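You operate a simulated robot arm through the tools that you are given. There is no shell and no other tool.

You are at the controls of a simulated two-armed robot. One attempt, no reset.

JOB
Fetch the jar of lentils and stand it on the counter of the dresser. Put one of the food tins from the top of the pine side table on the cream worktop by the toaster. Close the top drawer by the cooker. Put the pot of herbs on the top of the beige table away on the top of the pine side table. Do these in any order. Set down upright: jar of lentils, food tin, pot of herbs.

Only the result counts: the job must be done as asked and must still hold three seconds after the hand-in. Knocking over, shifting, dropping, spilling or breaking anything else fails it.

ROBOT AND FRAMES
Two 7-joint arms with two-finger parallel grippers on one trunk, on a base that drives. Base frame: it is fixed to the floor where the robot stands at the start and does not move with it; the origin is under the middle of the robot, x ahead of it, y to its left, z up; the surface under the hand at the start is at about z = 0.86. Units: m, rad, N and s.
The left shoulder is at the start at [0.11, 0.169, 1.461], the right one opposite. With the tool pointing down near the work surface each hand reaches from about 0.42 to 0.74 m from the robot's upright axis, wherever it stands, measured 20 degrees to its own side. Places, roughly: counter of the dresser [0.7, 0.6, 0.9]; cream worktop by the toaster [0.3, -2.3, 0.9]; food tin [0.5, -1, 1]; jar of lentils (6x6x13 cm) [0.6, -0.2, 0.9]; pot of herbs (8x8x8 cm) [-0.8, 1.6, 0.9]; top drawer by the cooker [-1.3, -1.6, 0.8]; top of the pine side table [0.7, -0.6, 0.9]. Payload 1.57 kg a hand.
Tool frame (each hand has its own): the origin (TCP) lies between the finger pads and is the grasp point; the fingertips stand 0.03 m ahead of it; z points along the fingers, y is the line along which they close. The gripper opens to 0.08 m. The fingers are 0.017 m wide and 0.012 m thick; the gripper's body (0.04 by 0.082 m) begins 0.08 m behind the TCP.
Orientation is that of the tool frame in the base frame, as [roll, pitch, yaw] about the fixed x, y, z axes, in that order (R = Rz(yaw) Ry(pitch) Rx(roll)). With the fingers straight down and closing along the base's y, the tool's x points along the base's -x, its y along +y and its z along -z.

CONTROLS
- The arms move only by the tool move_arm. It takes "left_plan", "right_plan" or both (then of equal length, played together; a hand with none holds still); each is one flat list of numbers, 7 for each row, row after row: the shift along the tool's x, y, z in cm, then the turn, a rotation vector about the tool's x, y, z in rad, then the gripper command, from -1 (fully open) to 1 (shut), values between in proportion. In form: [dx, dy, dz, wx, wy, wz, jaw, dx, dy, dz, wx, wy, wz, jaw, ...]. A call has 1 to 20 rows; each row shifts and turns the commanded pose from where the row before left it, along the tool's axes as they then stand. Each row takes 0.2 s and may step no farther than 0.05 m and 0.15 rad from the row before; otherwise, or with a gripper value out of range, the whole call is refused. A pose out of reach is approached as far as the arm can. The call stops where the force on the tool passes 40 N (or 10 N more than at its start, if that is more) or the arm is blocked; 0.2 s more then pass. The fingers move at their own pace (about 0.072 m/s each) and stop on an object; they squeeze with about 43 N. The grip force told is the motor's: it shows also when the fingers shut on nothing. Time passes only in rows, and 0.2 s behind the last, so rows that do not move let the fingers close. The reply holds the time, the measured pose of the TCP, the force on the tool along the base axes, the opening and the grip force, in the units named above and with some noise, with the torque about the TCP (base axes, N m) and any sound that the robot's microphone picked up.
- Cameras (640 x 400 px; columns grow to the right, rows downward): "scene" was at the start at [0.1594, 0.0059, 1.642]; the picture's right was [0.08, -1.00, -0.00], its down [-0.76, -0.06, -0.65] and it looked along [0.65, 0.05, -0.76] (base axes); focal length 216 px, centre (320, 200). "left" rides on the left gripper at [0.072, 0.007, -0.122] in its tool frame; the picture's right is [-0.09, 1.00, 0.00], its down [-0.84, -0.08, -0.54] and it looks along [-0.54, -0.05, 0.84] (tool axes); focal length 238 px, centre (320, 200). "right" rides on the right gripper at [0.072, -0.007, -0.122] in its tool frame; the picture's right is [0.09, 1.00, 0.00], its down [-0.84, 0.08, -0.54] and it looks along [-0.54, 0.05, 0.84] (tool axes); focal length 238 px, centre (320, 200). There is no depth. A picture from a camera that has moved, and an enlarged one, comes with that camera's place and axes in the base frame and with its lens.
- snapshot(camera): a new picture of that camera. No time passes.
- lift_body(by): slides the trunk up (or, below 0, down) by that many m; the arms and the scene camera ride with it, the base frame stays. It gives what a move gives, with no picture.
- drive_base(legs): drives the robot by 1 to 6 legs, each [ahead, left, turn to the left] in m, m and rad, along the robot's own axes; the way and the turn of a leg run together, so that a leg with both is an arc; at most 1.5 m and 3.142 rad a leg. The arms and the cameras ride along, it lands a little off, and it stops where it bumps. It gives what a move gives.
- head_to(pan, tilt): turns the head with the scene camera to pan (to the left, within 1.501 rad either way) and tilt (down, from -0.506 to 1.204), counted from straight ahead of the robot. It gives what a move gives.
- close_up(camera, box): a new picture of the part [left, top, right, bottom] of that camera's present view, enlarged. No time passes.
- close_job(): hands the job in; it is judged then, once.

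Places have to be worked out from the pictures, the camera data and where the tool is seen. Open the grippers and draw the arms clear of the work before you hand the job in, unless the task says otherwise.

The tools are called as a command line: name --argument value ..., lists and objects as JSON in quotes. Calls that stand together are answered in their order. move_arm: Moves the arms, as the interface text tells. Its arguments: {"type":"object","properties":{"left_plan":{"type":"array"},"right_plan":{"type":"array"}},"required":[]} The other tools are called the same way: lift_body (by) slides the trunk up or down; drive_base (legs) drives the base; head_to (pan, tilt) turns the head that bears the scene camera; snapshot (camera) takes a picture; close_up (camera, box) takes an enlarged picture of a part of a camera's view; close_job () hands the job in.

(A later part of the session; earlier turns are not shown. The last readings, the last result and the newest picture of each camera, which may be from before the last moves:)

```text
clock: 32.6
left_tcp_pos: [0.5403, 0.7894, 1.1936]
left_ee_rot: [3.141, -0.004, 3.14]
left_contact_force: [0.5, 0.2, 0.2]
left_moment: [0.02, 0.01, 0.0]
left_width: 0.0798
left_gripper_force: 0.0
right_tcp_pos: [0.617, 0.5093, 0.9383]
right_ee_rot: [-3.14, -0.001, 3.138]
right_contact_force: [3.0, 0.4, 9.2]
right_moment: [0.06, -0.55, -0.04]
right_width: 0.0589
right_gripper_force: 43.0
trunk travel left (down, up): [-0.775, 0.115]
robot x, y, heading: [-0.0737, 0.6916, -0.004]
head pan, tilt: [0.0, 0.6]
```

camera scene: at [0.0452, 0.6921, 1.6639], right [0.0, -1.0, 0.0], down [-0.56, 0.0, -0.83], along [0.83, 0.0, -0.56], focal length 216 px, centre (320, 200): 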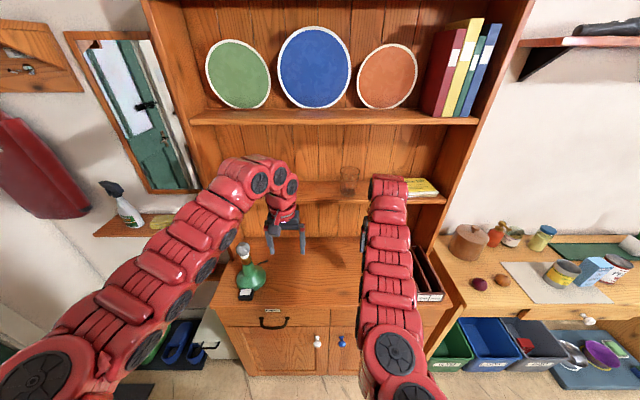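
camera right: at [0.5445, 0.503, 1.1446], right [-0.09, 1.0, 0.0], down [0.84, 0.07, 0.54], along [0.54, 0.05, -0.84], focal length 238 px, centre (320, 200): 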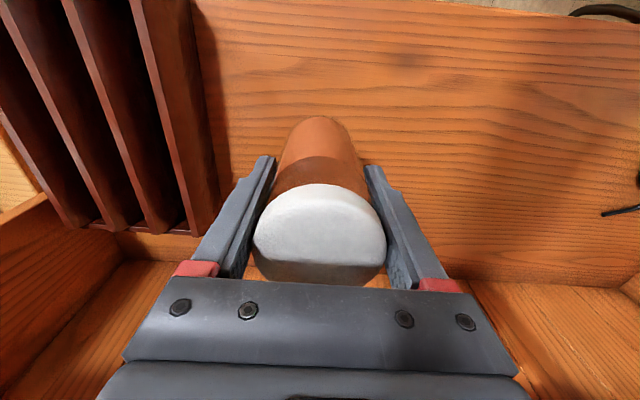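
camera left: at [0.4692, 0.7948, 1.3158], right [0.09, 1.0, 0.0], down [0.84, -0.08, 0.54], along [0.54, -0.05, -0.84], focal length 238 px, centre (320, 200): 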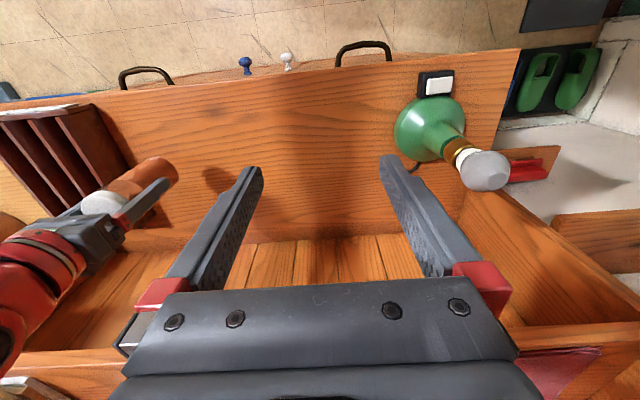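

Contact force is down to a light press. I open now and then rise.

move_arm --right_plan '[0, 0, 0, 0, 0, 0, 0.2, 0, 0, 0, 0, 0, 0, -0.3, 0, 0, 0, 0, 0, 0, -1, 0, 0, 0, 0, 0, 0, -1, 0, 0, 0, 0, 0, 0, -1]'

snapshot --camera "right"

close_up --camera "left" --box '[80, 130, 240, 230]'

```text
clock: 33.8
left_tcp_pos: [0.541, 0.7872, 1.1937]
left_ee_rot: [3.141, -0.005, 3.138]
left_contact_force: [-0.3, -0.8, 0.3]
left_moment: [-0.02, 0.0, 0.0]
left_width: 0.0801
left_gripper_force: 0.0
right_tcp_pos: [0.6176, 0.5087, 0.9383]
right_ee_rot: [-3.141, 0.0, 3.138]
right_contact_force: [-0.1, 0.0, 0.2]
right_moment: [-0.03, 0.02, -0.03]
right_width: 0.0802
right_gripper_force: 0.1
trunk travel left (down, up): [-0.775, 0.115]
robot x, y, heading: [-0.0737, 0.6954, -0.005]
head pan, tilt: [0.0, 0.6]
```

```text
taken
camera right: at [0.5453, 0.5029, 1.0596], right [-0.09, 1.0, 0.0], down [0.84, 0.07, 0.54], along [0.54, 0.05, -0.84], focal length 238 px, centre (320, 200)
```

right: 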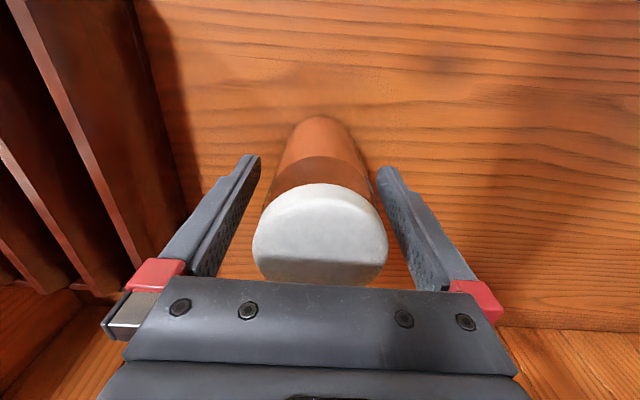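

```text
4.00 times, centred on (160, 180) of left
camera zoom: at [0.4701, 0.7946, 1.3153], right [0.1, 1.0, 0.0], down [0.84, -0.08, 0.54], along [0.54, -0.05, -0.84], focal length 953 px, centre (960, 280)
```

zoom: 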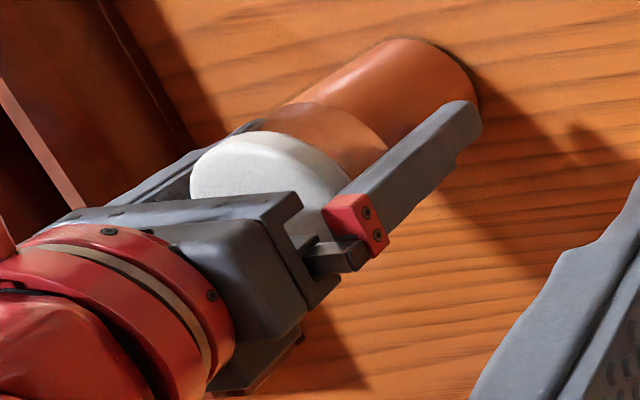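

Released and standing. I raise the hand straight up 16 cm.

move_arm --right_plan '[0, 0, -3, 0, 0, 0, -1, 0, 0, -4, 0, 0, 0, -1, 0, 0, -5, 0, 0, 0, -1, 0, 0, -4, 0, 0, 0, -1, 0, 0, 0, 0, 0, 0, -1]'

snapshot --camera "right"

snapshot --camera "left"

```text
clock: 35.0
left_tcp_pos: [0.5409, 0.7874, 1.1934]
left_ee_rot: [-3.141, -0.005, 3.138]
left_contact_force: [0.6, -0.3, 0.3]
left_moment: [0.02, 0.01, 0.01]
left_width: 0.0799
left_gripper_force: 0.0
right_tcp_pos: [0.6198, 0.5089, 1.0974]
right_ee_rot: [3.141, -0.002, 3.139]
right_contact_force: [0.1, -0.3, -0.4]
right_moment: [0.01, 0.0, 0.02]
right_width: 0.0798
right_gripper_force: 0.0
trunk travel left (down, up): [-0.775, 0.115]
robot x, y, heading: [-0.0775, 0.6903, -0.004]
head pan, tilt: [0.0, 0.6]
```

```text
taken
camera right: at [0.5471, 0.5029, 1.2194], right [-0.09, 1.0, 0.0], down [0.84, 0.07, 0.54], along [0.54, 0.05, -0.84], focal length 238 px, centre (320, 200)
```

right: 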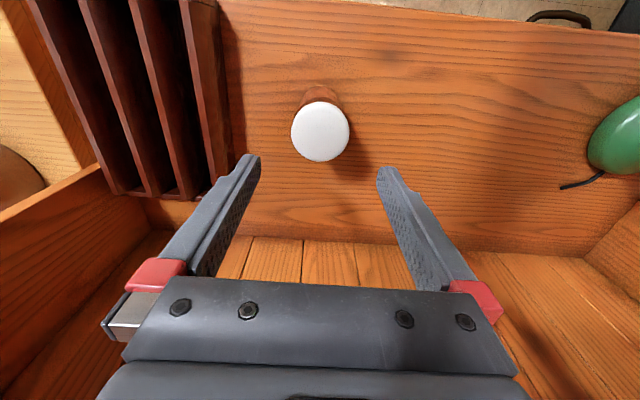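

```text
taken
camera left: at [0.4705, 0.7942, 1.3151], right [0.1, 1.0, 0.0], down [0.84, -0.08, 0.54], along [0.54, -0.05, -0.84], focal length 238 px, centre (320, 200)
```

left: 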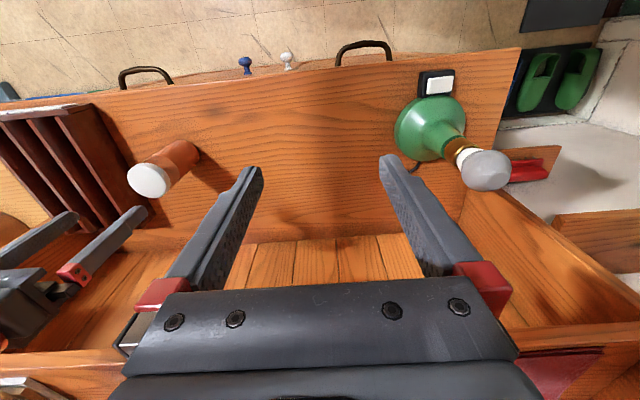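

The jar stands upright on the counter. Next I back away from the dresser and turn left toward the beige table to look for the herbs.

drive_base --legs '[[-0.45, 0, 0], [0, 0, 1.571]]'

head_to --pan 0.0 --tilt 0.6

snapshot --camera "scene"

snapshot --camera "left"

```text
clock: 40.6
left_tcp_pos: [-0.4073, 1.3063, 1.1935]
left_ee_rot: [-3.141, -0.007, -1.918]
left_contact_force: [0.1, 0.2, 0.0]
left_moment: [0.01, 0.0, 0.02]
left_width: 0.0801
left_gripper_force: 0.0
right_tcp_pos: [-0.1181, 1.2853, 1.0968]
right_ee_rot: [-3.139, 0.001, -1.919]
right_contact_force: [0.3, -0.6, 0.2]
right_moment: [-0.02, 0.0, 0.04]
right_width: 0.0799
right_gripper_force: 0.1
trunk travel left (down, up): [-0.775, 0.115]
robot x, y, heading: [-0.526, 0.6908, 1.224]
head pan, tilt: [0.0, 0.6]
stopped in leg 2: the robot was blocked; the commanded pose is now the measured one
```

```text
clock: 41.2
left_tcp_pos: [-0.4079, 1.3063, 1.1937]
left_ee_rot: [-3.14, -0.005, -1.919]
left_contact_force: [-0.2, -0.4, 0.8]
left_moment: [0.02, -0.03, 0.01]
left_width: 0.0798
left_gripper_force: 0.0
right_tcp_pos: [-0.1182, 1.2861, 1.0975]
right_ee_rot: [-3.139, -0.004, -1.921]
right_contact_force: [-0.5, 0.3, 0.0]
right_moment: [0.01, 0.02, 0.0]
right_width: 0.08
right_gripper_force: 0.1
trunk travel left (down, up): [-0.775, 0.115]
robot x, y, heading: [-0.5237, 0.6965, 1.226]
head pan, tilt: [0.0, 0.6]
```

```text
taken
camera scene: at [-0.4674, 0.8525, 1.6637], right [0.94, -0.34, 0.0], down [-0.19, -0.53, -0.82], along [0.28, 0.78, -0.57], focal length 216 px, centre (320, 200)
```

scene: 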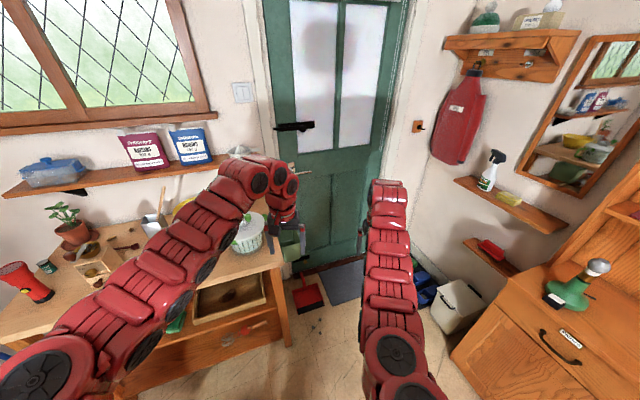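

```text
taken
camera left: at [-0.4374, 1.2413, 1.3152], right [-0.9, 0.43, 0.0], down [0.36, 0.76, 0.54], along [0.23, 0.49, -0.84], focal length 238 px, centre (320, 200)
```

left: 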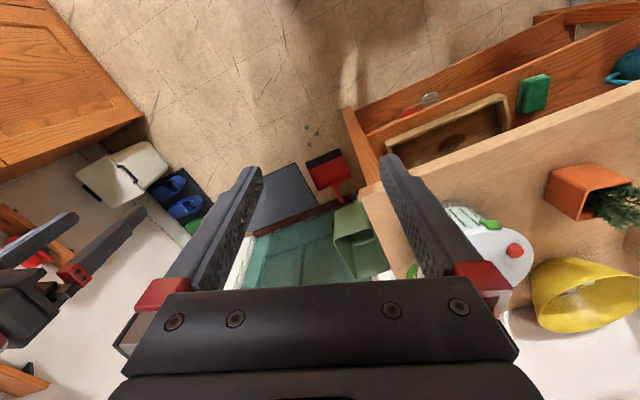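

The turn was blocked at heading 1.22. I look left and right to find out what is near the robot before moving any further.

head_to --pan 1.4 --tilt 0.7

snapshot --camera "scene"

head_to --pan -1.5 --tilt 0.7

snapshot --camera "scene"

```text
clock: 42.7
left_tcp_pos: [-0.4058, 1.3049, 1.1938]
left_ee_rot: [-3.14, -0.006, -1.919]
left_contact_force: [0.6, -0.3, 0.6]
left_moment: [0.01, 0.03, 0.02]
left_width: 0.08
left_gripper_force: 0.0
right_tcp_pos: [-0.1182, 1.2854, 1.0978]
right_ee_rot: [3.141, 0.0, -1.919]
right_contact_force: [-0.1, 0.4, -0.6]
right_moment: [0.01, -0.02, 0.01]
right_width: 0.0801
right_gripper_force: 0.0
trunk travel left (down, up): [-0.775, 0.115]
robot x, y, heading: [-0.5256, 0.6933, 1.229]
head pan, tilt: [1.4, 0.7]
```

```text
taken
camera scene: at [-0.5703, 0.8113, 1.6551], right [0.5, 0.87, 0.0], down [0.56, -0.32, -0.76], along [-0.66, 0.38, -0.64], focal length 216 px, centre (320, 200)
```

scene: 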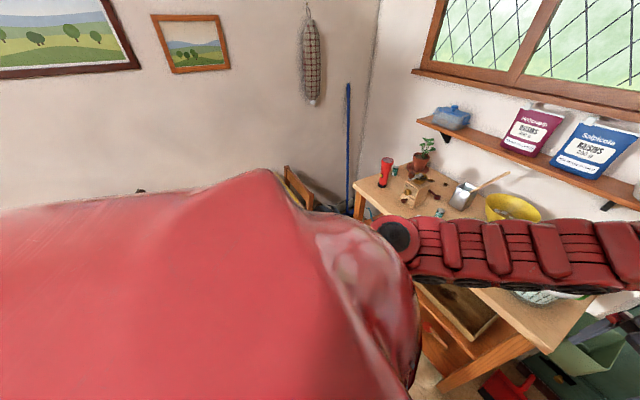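

```text
clock: 45.2
left_tcp_pos: [-0.4073, 1.3055, 1.1935]
left_ee_rot: [-3.141, -0.005, -1.919]
left_contact_force: [-0.3, -0.1, 0.1]
left_moment: [0.02, 0.04, 0.02]
left_width: 0.08
left_gripper_force: 0.0
right_tcp_pos: [-0.1182, 1.2849, 1.0971]
right_ee_rot: [3.141, 0.0, -1.92]
right_contact_force: [0.1, 0.3, 0.9]
right_moment: [0.0, 0.0, 0.0]
right_width: 0.0801
right_gripper_force: 0.1
trunk travel left (down, up): [-0.775, 0.115]
robot x, y, heading: [-0.525, 0.6904, 1.219]
head pan, tilt: [-1.499, 0.7]
```

```text
taken
camera scene: at [-0.4148, 0.7459, 1.6551], right [-0.27, -0.96, 0.0], down [-0.62, 0.18, -0.76], along [0.74, -0.21, -0.64], focal length 216 px, centre (320, 200)
```

scene: 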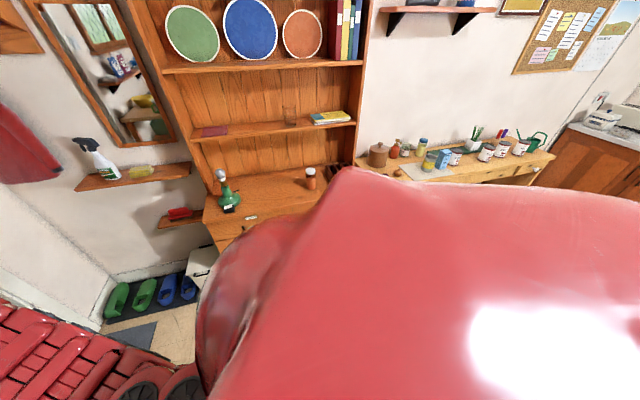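

Nothing obvious at arm height. I look steeply down to the front-left and front for low obstacles near the base.

head_to --pan 0.7 --tilt 1.1

snapshot --camera "scene"

head_to --pan 1.5 --tilt 0.2

snapshot --camera "scene"

```text
clock: 47.3
left_tcp_pos: [-0.4063, 1.3058, 1.1928]
left_ee_rot: [-3.141, -0.006, -1.92]
left_contact_force: [-0.4, -0.7, 0.2]
left_moment: [0.0, -0.03, 0.01]
left_width: 0.0798
left_gripper_force: 0.1
right_tcp_pos: [-0.1167, 1.2857, 1.0977]
right_ee_rot: [-3.142, -0.002, -1.92]
right_contact_force: [-0.4, -0.2, -0.3]
right_moment: [0.02, 0.02, -0.01]
right_width: 0.0798
right_gripper_force: 0.0
trunk travel left (down, up): [-0.775, 0.115]
robot x, y, heading: [-0.5292, 0.6923, 1.227]
head pan, tilt: [0.7, 1.1]
```

```text
taken
camera scene: at [-0.5182, 0.8283, 1.6251], right [0.94, 0.34, 0.0], down [0.31, -0.84, -0.45], along [-0.16, 0.43, -0.89], focal length 216 px, centre (320, 200)
```

scene: 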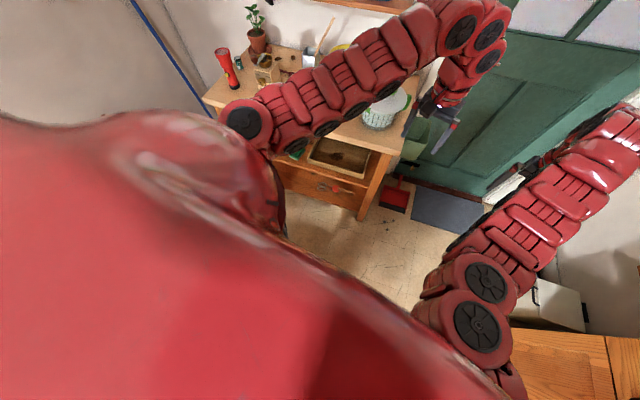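

```text
clock: 48.5
left_tcp_pos: [-0.4061, 1.3045, 1.1925]
left_ee_rot: [3.14, -0.007, -1.92]
left_contact_force: [0.3, 0.7, 0.2]
left_moment: [0.02, 0.02, -0.02]
left_width: 0.0801
left_gripper_force: 0.0
right_tcp_pos: [-0.1178, 1.2852, 1.0979]
right_ee_rot: [-3.141, -0.001, -1.92]
right_contact_force: [0.1, 0.3, -0.3]
right_moment: [0.0, 0.01, 0.0]
right_width: 0.0798
right_gripper_force: 0.1
trunk travel left (down, up): [-0.775, 0.115]
robot x, y, heading: [-0.5262, 0.6932, 1.224]
head pan, tilt: [1.499, 0.201]
```

```text
taken
camera scene: at [-0.5816, 0.8071, 1.7004], right [0.41, 0.91, 0.0], down [0.18, -0.08, -0.98], along [-0.89, 0.4, -0.2], focal length 216 px, centre (320, 200)
```

scene: 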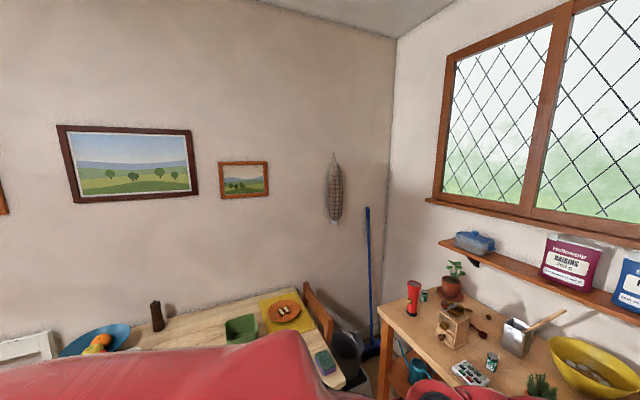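

A dining table with a chair stands behind-left, so the rear of the robot probably touched something there. I move forward-right away from it, then complete the turn more clear of it.

drive_base --legs '[[0.19, -0.08, 0], [0, 0, 0.35]]'

head_to --pan 0.3 --tilt 0.6

snapshot --camera "scene"

snapshot --camera "left"

```text
clock: 51.2
left_tcp_pos: [-0.489, 1.4577, 1.1931]
left_ee_rot: [-3.141, -0.005, -1.561]
left_contact_force: [-1.0, -0.3, -0.1]
left_moment: [0.0, 0.03, -0.05]
left_width: 0.0802
left_gripper_force: 0.0
right_tcp_pos: [-0.2115, 1.5401, 1.0975]
right_ee_rot: [-3.141, -0.001, -1.565]
right_contact_force: [-0.7, -0.8, -0.9]
right_moment: [0.01, -0.03, -0.01]
right_width: 0.0798
right_gripper_force: 0.0
trunk travel left (down, up): [-0.775, 0.115]
robot x, y, heading: [-0.3832, 0.845, 1.583]
head pan, tilt: [1.499, 0.201]
```

```text
clock: 52.6
left_tcp_pos: [-0.4885, 1.4578, 1.1932]
left_ee_rot: [3.141, -0.006, -1.564]
left_contact_force: [-0.4, 0.5, 0.5]
left_moment: [-0.02, -0.04, -0.01]
left_width: 0.0799
left_gripper_force: 0.1
right_tcp_pos: [-0.2112, 1.5404, 1.0971]
right_ee_rot: [3.142, -0.001, -1.564]
right_contact_force: [0.4, 0.1, 1.0]
right_moment: [-0.03, 0.02, 0.0]
right_width: 0.08
right_gripper_force: 0.1
trunk travel left (down, up): [-0.775, 0.115]
robot x, y, heading: [-0.3912, 0.8421, 1.58]
head pan, tilt: [0.3, 0.6]
```

```text
taken
camera scene: at [-0.4132, 1.0076, 1.6637], right [0.95, 0.3, 0.0], down [0.17, -0.54, -0.83], along [-0.25, 0.79, -0.56], focal length 216 px, centre (320, 200)
```

scene: 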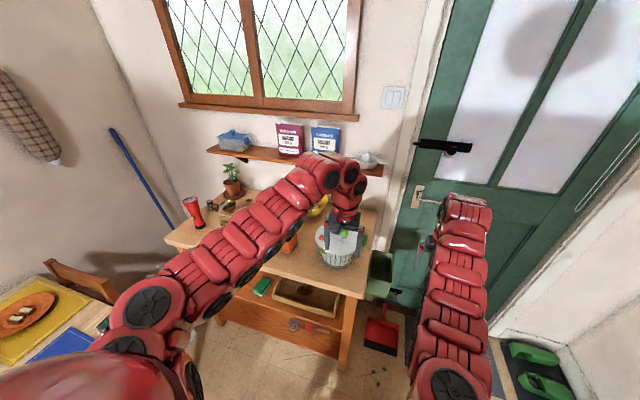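

```text
taken
camera left: at [-0.495, 1.3869, 1.3153], right [-1.0, 0.08, 0.0], down [0.07, 0.84, 0.54], along [0.05, 0.54, -0.84], focal length 238 px, centre (320, 200)
```

left: 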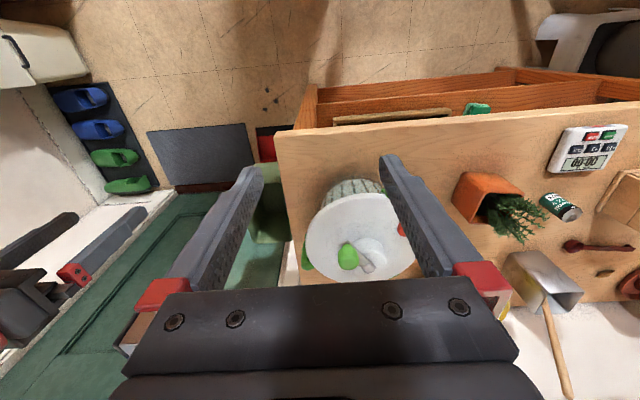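

The turn worked. The orange pot with green foliage near the table front is the herb pot; I zoom in on it.

close_up --camera "left" --box '[400, 120, 640, 270]'

close_up --camera "scene" --box '[160, 100, 400, 250]'

```text
2.67 times, centred on (520, 195) of left
camera zoom: at [-0.495, 1.3869, 1.3153], right [-1.0, 0.08, 0.0], down [0.07, 0.84, 0.54], along [0.05, 0.54, -0.84], focal length 636 px, centre (-213, 213)
```

zoom: 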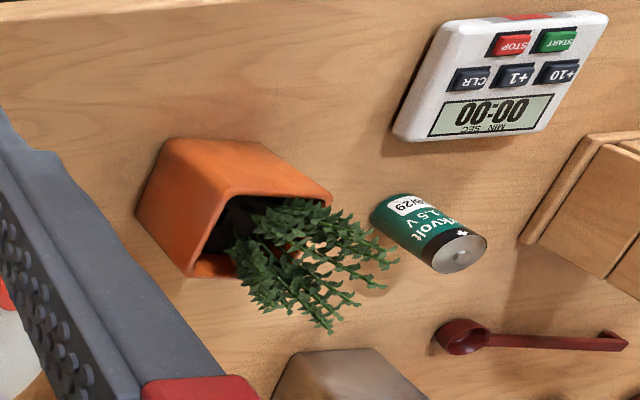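

```text
2.67 times, centred on (280, 175) of scene
camera zoom: at [-0.4132, 1.0076, 1.6637], right [0.95, 0.3, 0.0], down [0.17, -0.54, -0.83], along [-0.25, 0.79, -0.56], focal length 575 px, centre (427, 267)
```

zoom: 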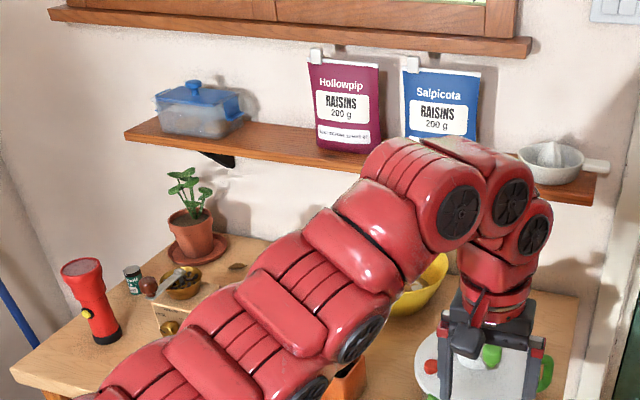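

The pot centre is near (-0.81, 1.67), roughly 7.5 cm square, and slightly rotated. I swing the right hand outward/back so it stays clear of the wall and table, then move the base closer.

move_arm --right_plan '[2.5, -4.2, 0, 0, 0, 0, -1, 2.5, -4.2, 0, 0, 0, 0, -1, 2.5, -4.2, 0, 0, 0, 0, -1, 2.5, -4.2, 0, 0, 0, 0, -1, 2.5, -4.2, 0, 0, 0, 0, -1, 2.5, -4.2, 0, 0, 0, 0, -1, 2.5, -4.2, 0, 0, 0, 0, -1, 0, 0, 0, 0, 0, 0, -1]'

drive_base --legs '[[0.19, 0.0, 0], [0, 0.13, 0]]'

snapshot --camera "left"

snapshot --camera "scene"

```text
clock: 54.4
left_tcp_pos: [-0.4905, 1.4577, 1.1936]
left_ee_rot: [3.141, -0.004, -1.561]
left_contact_force: [0.2, -0.8, 0.5]
left_moment: [0.04, -0.01, 0.0]
left_width: 0.0798
left_gripper_force: 0.0
right_tcp_pos: [0.0828, 1.396, 1.1043]
right_ee_rot: [-3.14, -0.002, -1.565]
right_contact_force: [0.2, 0.0, 0.0]
right_moment: [0.02, -0.05, 0.02]
right_width: 0.0799
right_gripper_force: 0.0
right hand out of reach, approached as far as the arm can: row 3, 4
trunk travel left (down, up): [-0.775, 0.115]
robot x, y, heading: [-0.3835, 0.8434, 1.578]
head pan, tilt: [0.3, 0.6]
```

```text
clock: 56.8
left_tcp_pos: [-0.6208, 1.6474, 1.1942]
left_ee_rot: [3.14, -0.005, -1.562]
left_contact_force: [0.0, -0.3, -0.3]
left_moment: [-0.02, 0.0, -0.04]
left_width: 0.08
left_gripper_force: 0.1
right_tcp_pos: [-0.0476, 1.5865, 1.1031]
right_ee_rot: [-3.141, -0.001, -1.562]
right_contact_force: [-0.4, 0.0, -0.6]
right_moment: [0.01, -0.02, 0.01]
right_width: 0.0799
right_gripper_force: 0.1
trunk travel left (down, up): [-0.775, 0.115]
robot x, y, heading: [-0.5154, 1.0301, 1.582]
head pan, tilt: [0.3, 0.6]
```

```text
taken
camera left: at [-0.6262, 1.5754, 1.3153], right [-1.0, 0.08, 0.0], down [0.07, 0.84, 0.54], along [0.04, 0.54, -0.84], focal length 238 px, centre (320, 200)
```

left: 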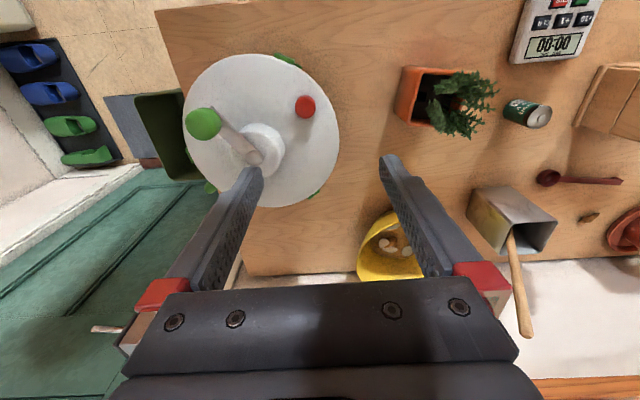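

```text
taken
camera scene: at [-0.5431, 1.1964, 1.6637], right [0.95, 0.31, 0.0], down [0.17, -0.54, -0.83], along [-0.25, 0.79, -0.56], focal length 216 px, centre (320, 200)
```

scene: 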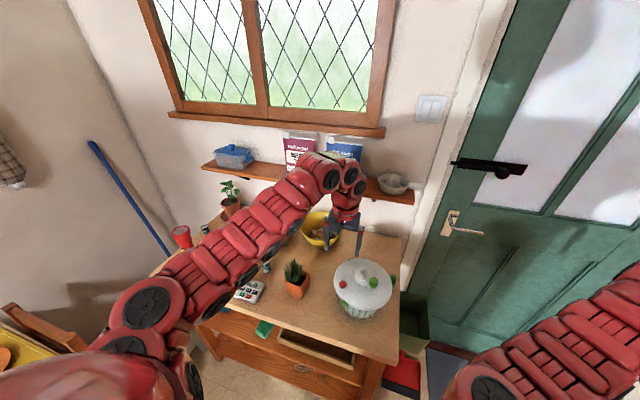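

I move the left hand level to above the herb pot and look straight down on it.

move_arm --left_plan '[-0.6, 4.7, 0, 0, 0, 0, -1, -0.6, 4.7, 0, 0, 0, 0, -1, -0.6, 4.7, 0, 0, 0, 0, -1, -0.5, 4.5, 0, 0, 0, 0, -1, 0, 0, 0, 0, 0, 0, -1]'

snapshot --camera "left"

snapshot --camera "scene"

```text
clock: 58.0
left_tcp_pos: [-0.8089, 1.668, 1.1951]
left_ee_rot: [3.139, -0.007, -1.561]
left_contact_force: [-0.2, -0.2, 0.1]
left_moment: [0.0, 0.01, 0.03]
left_width: 0.0803
left_gripper_force: 0.1
right_tcp_pos: [-0.0484, 1.5867, 1.102]
right_ee_rot: [-3.141, -0.002, -1.563]
right_contact_force: [-0.4, 0.1, -0.4]
right_moment: [0.01, 0.0, -0.02]
right_width: 0.0799
right_gripper_force: 0.0
trunk travel left (down, up): [-0.775, 0.115]
robot x, y, heading: [-0.5184, 1.029, 1.583]
head pan, tilt: [0.3, 0.6]
```

```text
taken
camera left: at [-0.8145, 1.5962, 1.3162], right [-1.0, 0.08, 0.0], down [0.07, 0.84, 0.54], along [0.04, 0.54, -0.84], focal length 238 px, centre (320, 200)
```

left: 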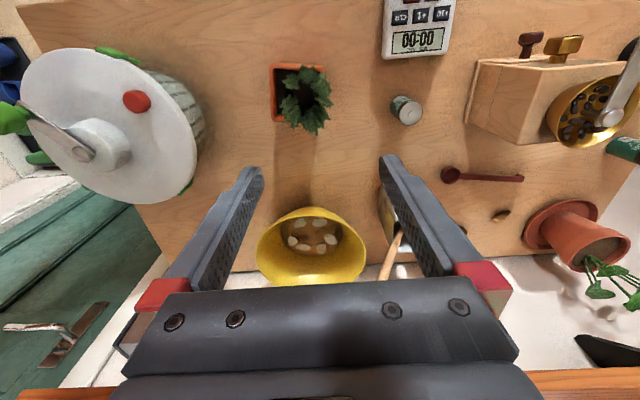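

```text
taken
camera scene: at [-0.5441, 1.1961, 1.6638], right [0.95, 0.31, 0.0], down [0.17, -0.54, -0.83], along [-0.25, 0.79, -0.56], focal length 216 px, centre (320, 200)
```

scene: 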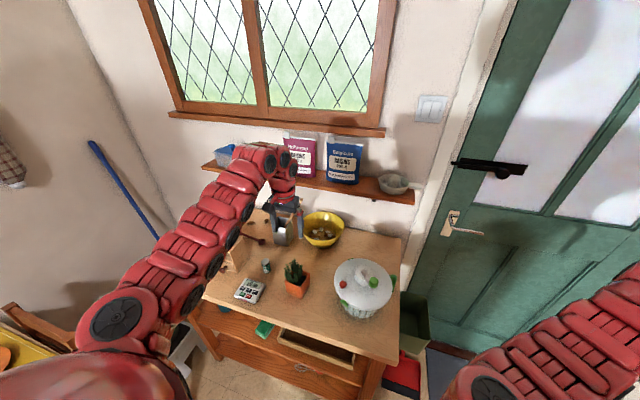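

The pot lies a bit in front of the hand (toward the robot). I zoom in for accurate rim corners.

close_up --camera "left" --box '[240, 45, 368, 125]'

close_up --camera "scene" --box '[220, 230, 348, 310]'

```text
5.00 times, centred on (304, 85) of left
camera zoom: at [-0.8145, 1.5962, 1.3162], right [-1.0, 0.08, 0.0], down [0.07, 0.84, 0.54], along [0.04, 0.54, -0.84], focal length 1192 px, centre (400, 775)
```

zoom: 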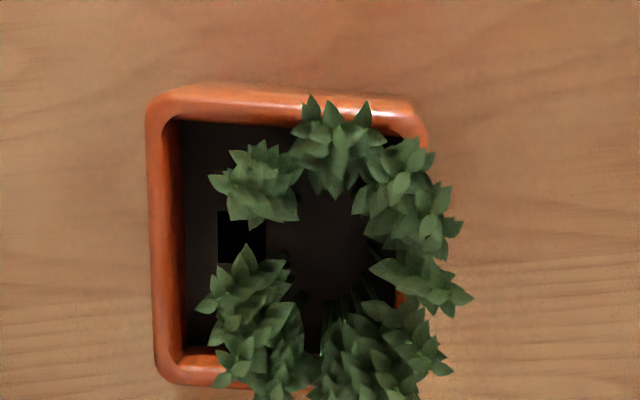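

```text
5.00 times, centred on (284, 270) of scene
camera zoom: at [-0.5441, 1.1961, 1.6638], right [0.95, 0.31, 0.0], down [0.17, -0.54, -0.83], along [-0.25, 0.79, -0.56], focal length 1079 px, centre (500, -150)
```

zoom: 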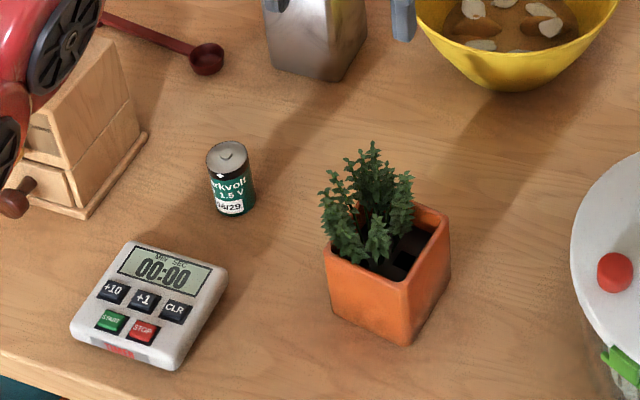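

Triangulating two views: rim at z≈0.976, table at z≈0.90, pot about 7 cm square centred (-0.781, 1.649), yawed about -0.14 rad. I centre the hand, align its yaw, and lower to z≈1.13 for a finer check.

move_arm --left_plan '[1.95, -2.8, 0, 0, 0, 0, -1, 0, 0, 0, 0, 0, 0.075, -1, 0, 0, 3, 0, 0, 0.075, -1, 0, 0, 3.5, 0, 0, 0, -1, 0, 0, 0, 0, 0, 0, -1]'

snapshot --camera "left"

close_up --camera "left" --box '[240, 60, 400, 160]'

```text
clock: 59.2
left_tcp_pos: [-0.7852, 1.6649, 1.1463]
left_ee_rot: [3.141, -0.007, -1.712]
left_contact_force: [0.0, 0.4, -0.7]
left_moment: [-0.01, -0.02, 0.03]
left_width: 0.0801
left_gripper_force: 0.1
left hand out of reach, approached as far as the arm can: row 3, 4
right_tcp_pos: [-0.048, 1.5876, 1.1023]
right_ee_rot: [-3.14, -0.002, -1.562]
right_contact_force: [0.5, -0.4, 0.1]
right_moment: [0.04, 0.02, -0.01]
right_width: 0.0797
right_gripper_force: 0.1
trunk travel left (down, up): [-0.775, 0.115]
robot x, y, heading: [-0.5163, 1.029, 1.577]
head pan, tilt: [0.3, 0.6]
```

```text
taken
camera left: at [-0.8017, 1.5943, 1.269], right [-0.97, 0.23, 0.0], down [0.19, 0.82, 0.54], along [0.12, 0.52, -0.84], focal length 238 px, centre (320, 200)
```

left: 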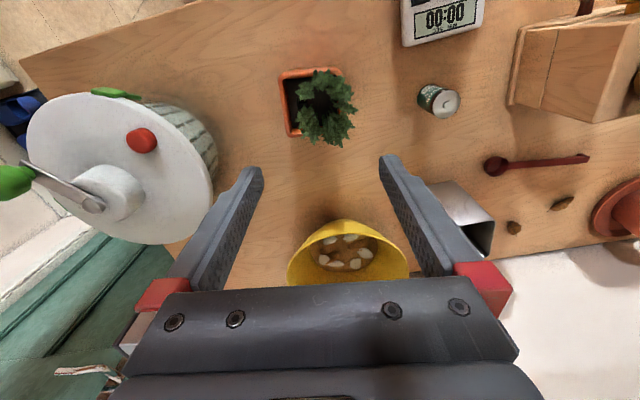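

```text
4.00 times, centred on (320, 110) of left
camera zoom: at [-0.8017, 1.5943, 1.269], right [-0.97, 0.23, 0.0], down [0.19, 0.82, 0.54], along [0.12, 0.52, -0.84], focal length 953 px, centre (320, 560)
```

zoom: 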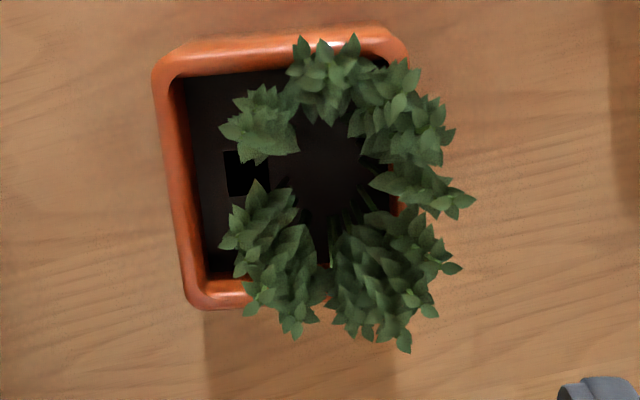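

The pot measurements repeat well: centre (-0.781, 1.648), ~7 cm wide, yaw -0.14, matching the hand's yaw now. I'm at the inner reach limit, so I back the base up 0.1 m.

drive_base --legs '[[-0.1, 0, 0]]'

move_arm --left_plan '[0, 0, 0, 0, 0, 0, -1]'

```text
clock: 60.4
left_tcp_pos: [-0.7838, 1.566, 1.1485]
left_ee_rot: [3.141, -0.006, -1.712]
left_contact_force: [0.2, 0.4, 0.1]
left_moment: [-0.01, -0.02, 0.0]
left_width: 0.0797
left_gripper_force: 0.2
right_tcp_pos: [-0.0472, 1.4896, 1.1026]
right_ee_rot: [-3.14, -0.001, -1.563]
right_contact_force: [1.4, 0.6, -0.1]
right_moment: [0.0, -0.02, -0.01]
right_width: 0.0799
right_gripper_force: 0.0
trunk travel left (down, up): [-0.775, 0.115]
robot x, y, heading: [-0.5151, 0.9367, 1.584]
head pan, tilt: [0.3, 0.6]
```

```text
clock: 60.8
left_tcp_pos: [-0.783, 1.5685, 1.1462]
left_ee_rot: [-3.141, -0.006, -1.712]
left_contact_force: [0.4, -0.2, 0.7]
left_moment: [0.03, -0.01, 0.01]
left_width: 0.0799
left_gripper_force: 0.0
right_tcp_pos: [-0.0471, 1.4902, 1.1011]
right_ee_rot: [-3.141, -0.004, -1.563]
right_contact_force: [-0.3, 0.6, -0.5]
right_moment: [-0.03, -0.01, 0.02]
right_width: 0.08
right_gripper_force: 0.0
trunk travel left (down, up): [-0.775, 0.115]
robot x, y, heading: [-0.5146, 0.9348, 1.576]
head pan, tilt: [0.3, 0.6]
```

I shift the hand forward 8 cm (and 0.9 cm left) to centre over the pot, staying above the foliage.

move_arm --left_plan '[-4, 0.5, 0, 0, 0, 0, -1, -4, 0.45, 0, 0, 0, 0, -1, 0, 0, 0, 0, 0, 0, -1]'

snapshot --camera "left"

close_up --camera "scene" --box '[180, 150, 340, 250]'

```text
clock: 61.6
left_tcp_pos: [-0.7856, 1.6448, 1.1446]
left_ee_rot: [-3.139, -0.006, -1.71]
left_contact_force: [-1.0, -0.2, 0.3]
left_moment: [0.0, -0.04, 0.01]
left_width: 0.0803
left_gripper_force: 0.1
right_tcp_pos: [-0.0481, 1.4888, 1.1031]
right_ee_rot: [-3.139, 0.001, -1.563]
right_contact_force: [-0.5, -0.5, -0.8]
right_moment: [0.05, 0.0, 0.04]
right_width: 0.0798
right_gripper_force: 0.1
trunk travel left (down, up): [-0.775, 0.115]
robot x, y, heading: [-0.5194, 0.9373, 1.58]
head pan, tilt: [0.3, 0.6]
```

```text
taken
camera left: at [-0.8025, 1.5756, 1.2673], right [-0.97, 0.23, 0.0], down [0.19, 0.82, 0.54], along [0.13, 0.52, -0.84], focal length 238 px, centre (320, 200)
```

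left: 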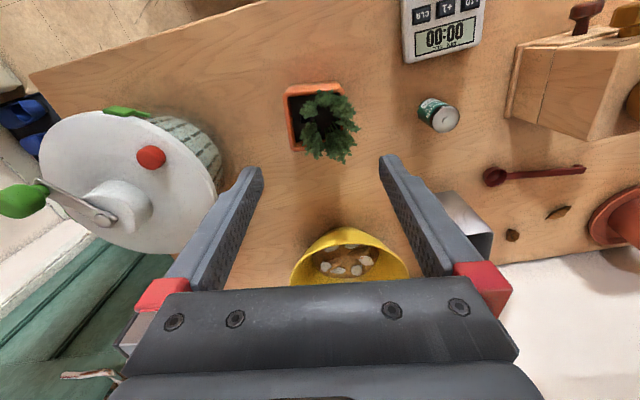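

```text
4.00 times, centred on (260, 200) of scene
camera zoom: at [-0.5455, 1.0967, 1.6639], right [0.95, 0.31, 0.0], down [0.17, -0.54, -0.83], along [-0.25, 0.79, -0.56], focal length 863 px, centre (560, 200)
```

zoom: 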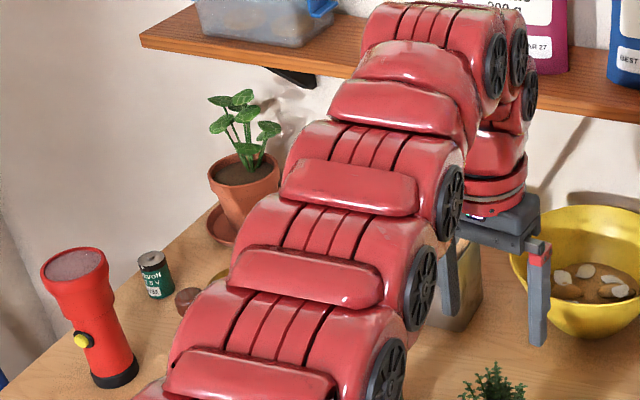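

I zoom to verify lateral centring before descending with only ~5 mm margin per side.

close_up --camera "left" --box '[240, 70, 400, 170]'

```text
4.00 times, centred on (320, 120) of left
camera zoom: at [-0.8025, 1.5756, 1.2673], right [-0.97, 0.23, 0.0], down [0.19, 0.82, 0.54], along [0.13, 0.52, -0.84], focal length 953 px, centre (320, 520)
```

zoom: 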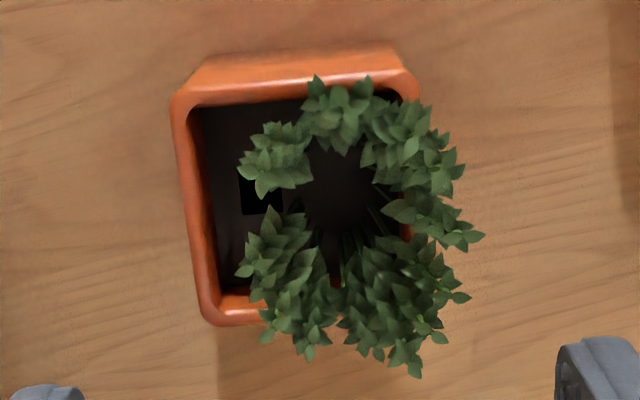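

In-camera comparison shows the pot centre about 2.5 mm toward tool -y, otherwise centred. I correct that and descend so the tips are just above the rim (TCP 1.03).

move_arm --left_plan '[0, -0.25, 4, 0, 0, 0, -1, 0, 0, 4, 0, 0, 0, -1, 0, 0, 3.4, 0, 0, 0, -1, 0, 0, 0, 0, 0, 0, -1]'

snapshot --camera "left"

```text
clock: 62.6
left_tcp_pos: [-0.7808, 1.6448, 1.0327]
left_ee_rot: [-3.141, -0.006, -1.711]
left_contact_force: [-0.4, -0.5, 0.1]
left_moment: [0.01, -0.01, 0.03]
left_width: 0.0799
left_gripper_force: 0.2
right_tcp_pos: [-0.0482, 1.4883, 1.1022]
right_ee_rot: [-3.141, -0.001, -1.564]
right_contact_force: [-0.6, -0.8, -0.2]
right_moment: [0.0, 0.04, 0.0]
right_width: 0.0802
right_gripper_force: 0.0
trunk travel left (down, up): [-0.775, 0.115]
robot x, y, heading: [-0.5167, 0.9357, 1.582]
head pan, tilt: [0.3, 0.6]
```

```text
taken
camera left: at [-0.7966, 1.5767, 1.1546], right [-0.97, 0.23, 0.0], down [0.19, 0.82, 0.54], along [0.13, 0.52, -0.84], focal length 238 px, centre (320, 200)
```

left: 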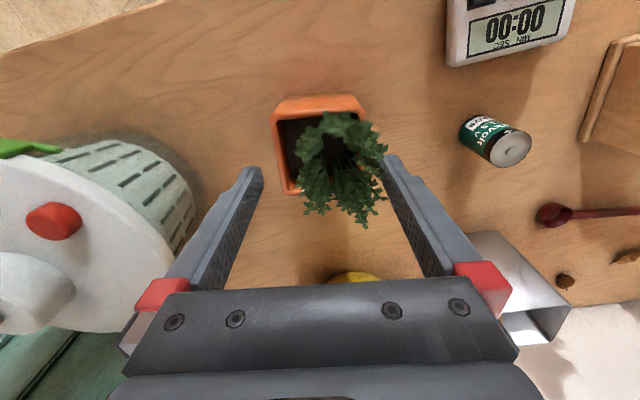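

close_up --camera "left" --box '[240, 80, 400, 180]'

close_up --camera "scene" --box '[200, 180, 360, 280]'

```text
4.00 times, centred on (320, 130) of left
camera zoom: at [-0.7966, 1.5767, 1.1546], right [-0.97, 0.23, 0.0], down [0.19, 0.82, 0.54], along [0.13, 0.52, -0.84], focal length 953 px, centre (320, 480)
```

zoom: 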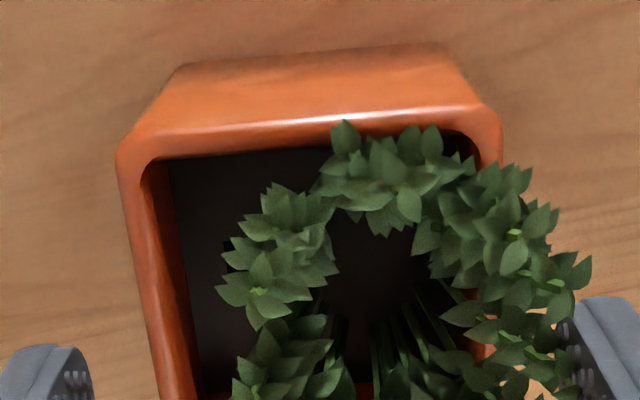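

```text
4.00 times, centred on (280, 230) of scene
camera zoom: at [-0.5437, 1.0988, 1.6638], right [0.95, 0.3, 0.0], down [0.17, -0.54, -0.83], along [-0.25, 0.79, -0.57], focal length 863 px, centre (480, 80)
```

zoom: 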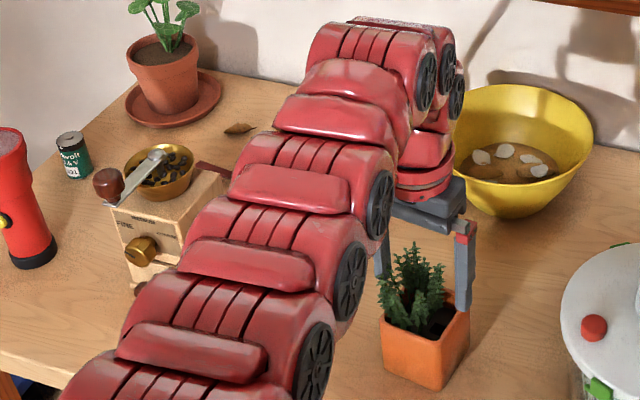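

The fingers straddle the pot evenly (pot width ≈7.1 cm). I descend in small steps past the rim, watching the force.

move_arm --left_plan '[0, 0, 1.5, 0, 0, 0, -1, 0, 0, 1.5, 0, 0, 0, -1, 0, 0, 1.0, 0, 0, 0, -1, 0, 0, 0, 0, 0, 0, -1]'

snapshot --camera "left"

```text
clock: 63.6
left_tcp_pos: [-0.78, 1.6458, 0.9934]
left_ee_rot: [-3.141, -0.005, -1.711]
left_contact_force: [-0.2, -0.2, 0.1]
left_moment: [-0.01, -0.02, 0.01]
left_width: 0.08
left_gripper_force: 0.1
right_tcp_pos: [-0.0477, 1.4888, 1.1031]
right_ee_rot: [-3.141, 0.0, -1.565]
right_contact_force: [-0.3, -0.5, 0.4]
right_moment: [-0.02, 0.03, 0.0]
right_width: 0.0799
right_gripper_force: 0.0
trunk travel left (down, up): [-0.775, 0.115]
robot x, y, heading: [-0.5189, 0.9373, 1.583]
head pan, tilt: [0.3, 0.6]
```

```text
taken
camera left: at [-0.7963, 1.5761, 1.115], right [-0.97, 0.23, 0.0], down [0.2, 0.82, 0.54], along [0.13, 0.52, -0.84], focal length 238 px, centre (320, 200)
```

left: 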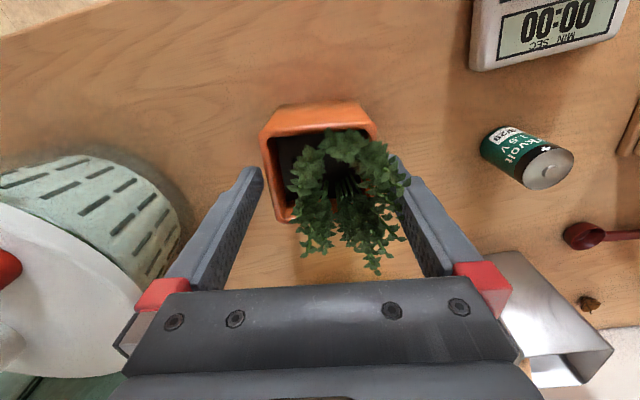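

No contact; the fingers are passing outside the rim. I lower another 3.3 cm.

move_arm --left_plan '[0, 0, 1.2, 0, 0, 0, -1, 0, 0, 1.1, 0, 0, 0, -1, 0, 0, 1.0, 0, 0, 0, -1, 0, 0, 0, 0, 0, 0, -1]'

snapshot --camera "left"

close_up --camera "scene" --box '[200, 180, 360, 280]'

```text
clock: 64.6
left_tcp_pos: [-0.7789, 1.6411, 0.9595]
left_ee_rot: [-3.141, -0.009, -1.712]
left_contact_force: [0.6, 0.4, 1.1]
left_moment: [0.03, 0.0, 0.0]
left_width: 0.0801
left_gripper_force: 0.1
left hand out of reach, approached as far as the arm can: row 3
right_tcp_pos: [-0.0473, 1.4876, 1.1029]
right_ee_rot: [3.141, 0.0, -1.565]
right_contact_force: [-0.3, 0.9, -0.3]
right_moment: [0.0, -0.03, 0.01]
right_width: 0.0802
right_gripper_force: 0.1
trunk travel left (down, up): [-0.775, 0.115]
robot x, y, heading: [-0.5153, 0.936, 1.581]
head pan, tilt: [0.3, 0.6]
```

```text
taken
camera left: at [-0.7957, 1.572, 1.082], right [-0.97, 0.23, 0.0], down [0.2, 0.82, 0.54], along [0.13, 0.52, -0.84], focal length 238 px, centre (320, 200)
```

left: 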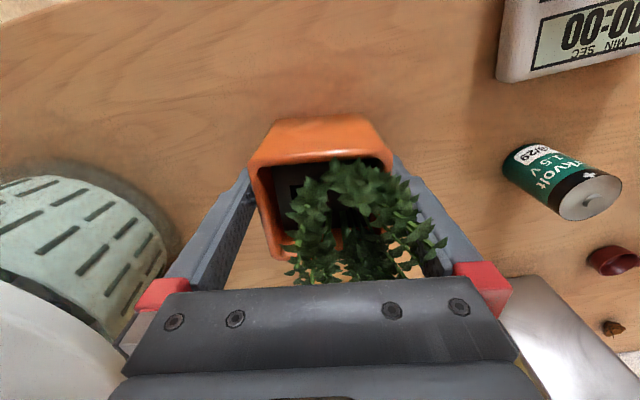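

```text
4.00 times, centred on (280, 230) of scene
camera zoom: at [-0.5431, 1.0991, 1.6637], right [0.95, 0.3, 0.0], down [0.17, -0.54, -0.82], along [-0.25, 0.79, -0.57], focal length 863 px, centre (480, 80)
```

zoom: 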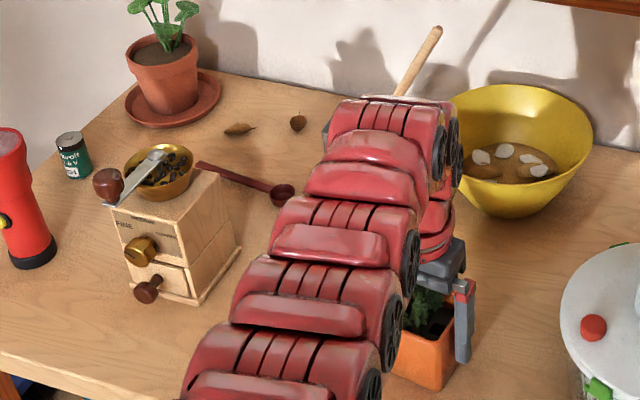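

The fingers now flank the pot about 4.5 cm deep below the rim line without contact. I close the gripper.

move_arm --left_plan '[0, 0, 0, 0, 0, 0, -0.6, 0, 0, 0, 0, 0, 0, 0, 0, 0, 0, 0, 0, 0, 1, 0, 0, 0, 0, 0, 0, 1, 0, 0, 0, 0, 0, 0, 1]'

snapshot --camera "left"

```text
clock: 65.8
left_tcp_pos: [-0.7804, 1.6413, 0.9615]
left_ee_rot: [-3.141, -0.004, -1.711]
left_contact_force: [-1.3, 0.7, 1.3]
left_moment: [-0.09, 0.25, -0.05]
left_width: 0.0717
left_gripper_force: 42.5
right_tcp_pos: [-0.047, 1.4881, 1.1025]
right_ee_rot: [-3.14, 0.001, -1.563]
right_contact_force: [0.8, -0.8, -0.2]
right_moment: [0.01, -0.04, 0.0]
right_width: 0.0801
right_gripper_force: 0.0
trunk travel left (down, up): [-0.775, 0.115]
robot x, y, heading: [-0.5205, 0.9309, 1.585]
head pan, tilt: [0.3, 0.6]
```

```text
taken
camera left: at [-0.796, 1.572, 1.0821], right [-0.97, 0.23, 0.0], down [0.2, 0.82, 0.54], along [0.13, 0.52, -0.84], focal length 238 px, centre (320, 200)
```

left: 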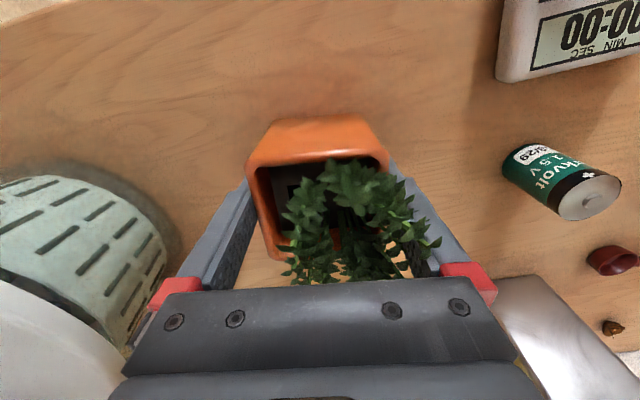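

Gripped at 7.17 cm opening, 42 N. I lift 4 cm and check that the pot comes along.

move_arm --left_plan '[0, 0, -1, 0, 0, 0, 1, 0, 0, -1.5, 0, 0, 0, 1, 0, 0, -1.5, 0, 0, 0, 1, 0, 0, 0, 0, 0, 0, 1]'

snapshot --camera "left"

close_up --camera "scene" --box '[200, 180, 360, 280]'

```text
clock: 66.8
left_tcp_pos: [-0.7802, 1.6419, 0.9997]
left_ee_rot: [-3.139, -0.008, -1.713]
left_contact_force: [-0.8, 0.1, -3.8]
left_moment: [-0.01, 0.01, 0.01]
left_width: 0.0717
left_gripper_force: 42.8
right_tcp_pos: [-0.0472, 1.4897, 1.1031]
right_ee_rot: [-3.139, -0.003, -1.564]
right_contact_force: [-1.2, 0.1, 0.2]
right_moment: [0.0, -0.02, 0.0]
right_width: 0.0798
right_gripper_force: 0.1
trunk travel left (down, up): [-0.775, 0.115]
robot x, y, heading: [-0.5186, 0.9349, 1.581]
head pan, tilt: [0.3, 0.6]
```

```text
taken
camera left: at [-0.7958, 1.5733, 1.1213], right [-0.97, 0.23, 0.0], down [0.19, 0.82, 0.54], along [0.13, 0.52, -0.84], focal length 238 px, centre (320, 200)
```

left: 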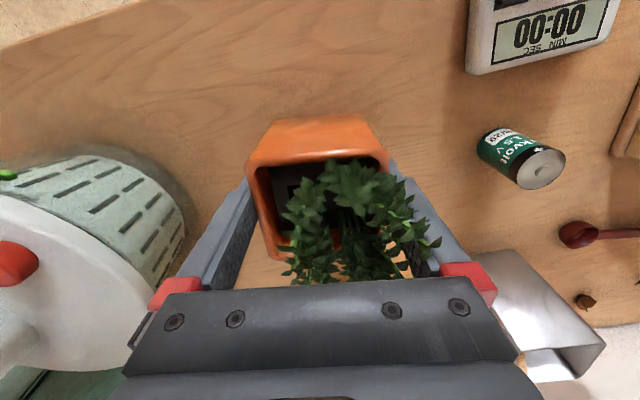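

```text
4.00 times, centred on (280, 230) of scene
camera zoom: at [-0.5437, 1.0997, 1.6636], right [0.95, 0.3, 0.0], down [0.17, -0.54, -0.82], along [-0.25, 0.79, -0.57], focal length 863 px, centre (480, 80)
```

zoom: 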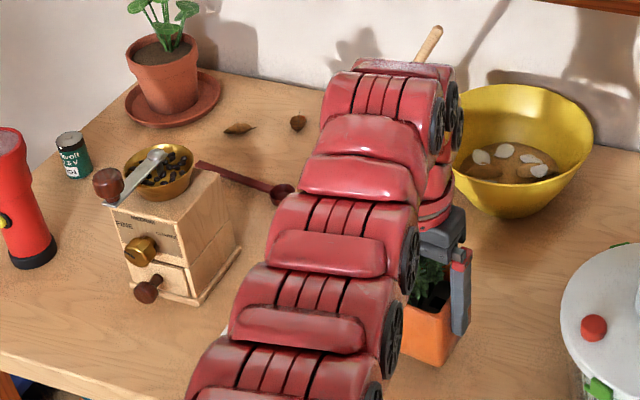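

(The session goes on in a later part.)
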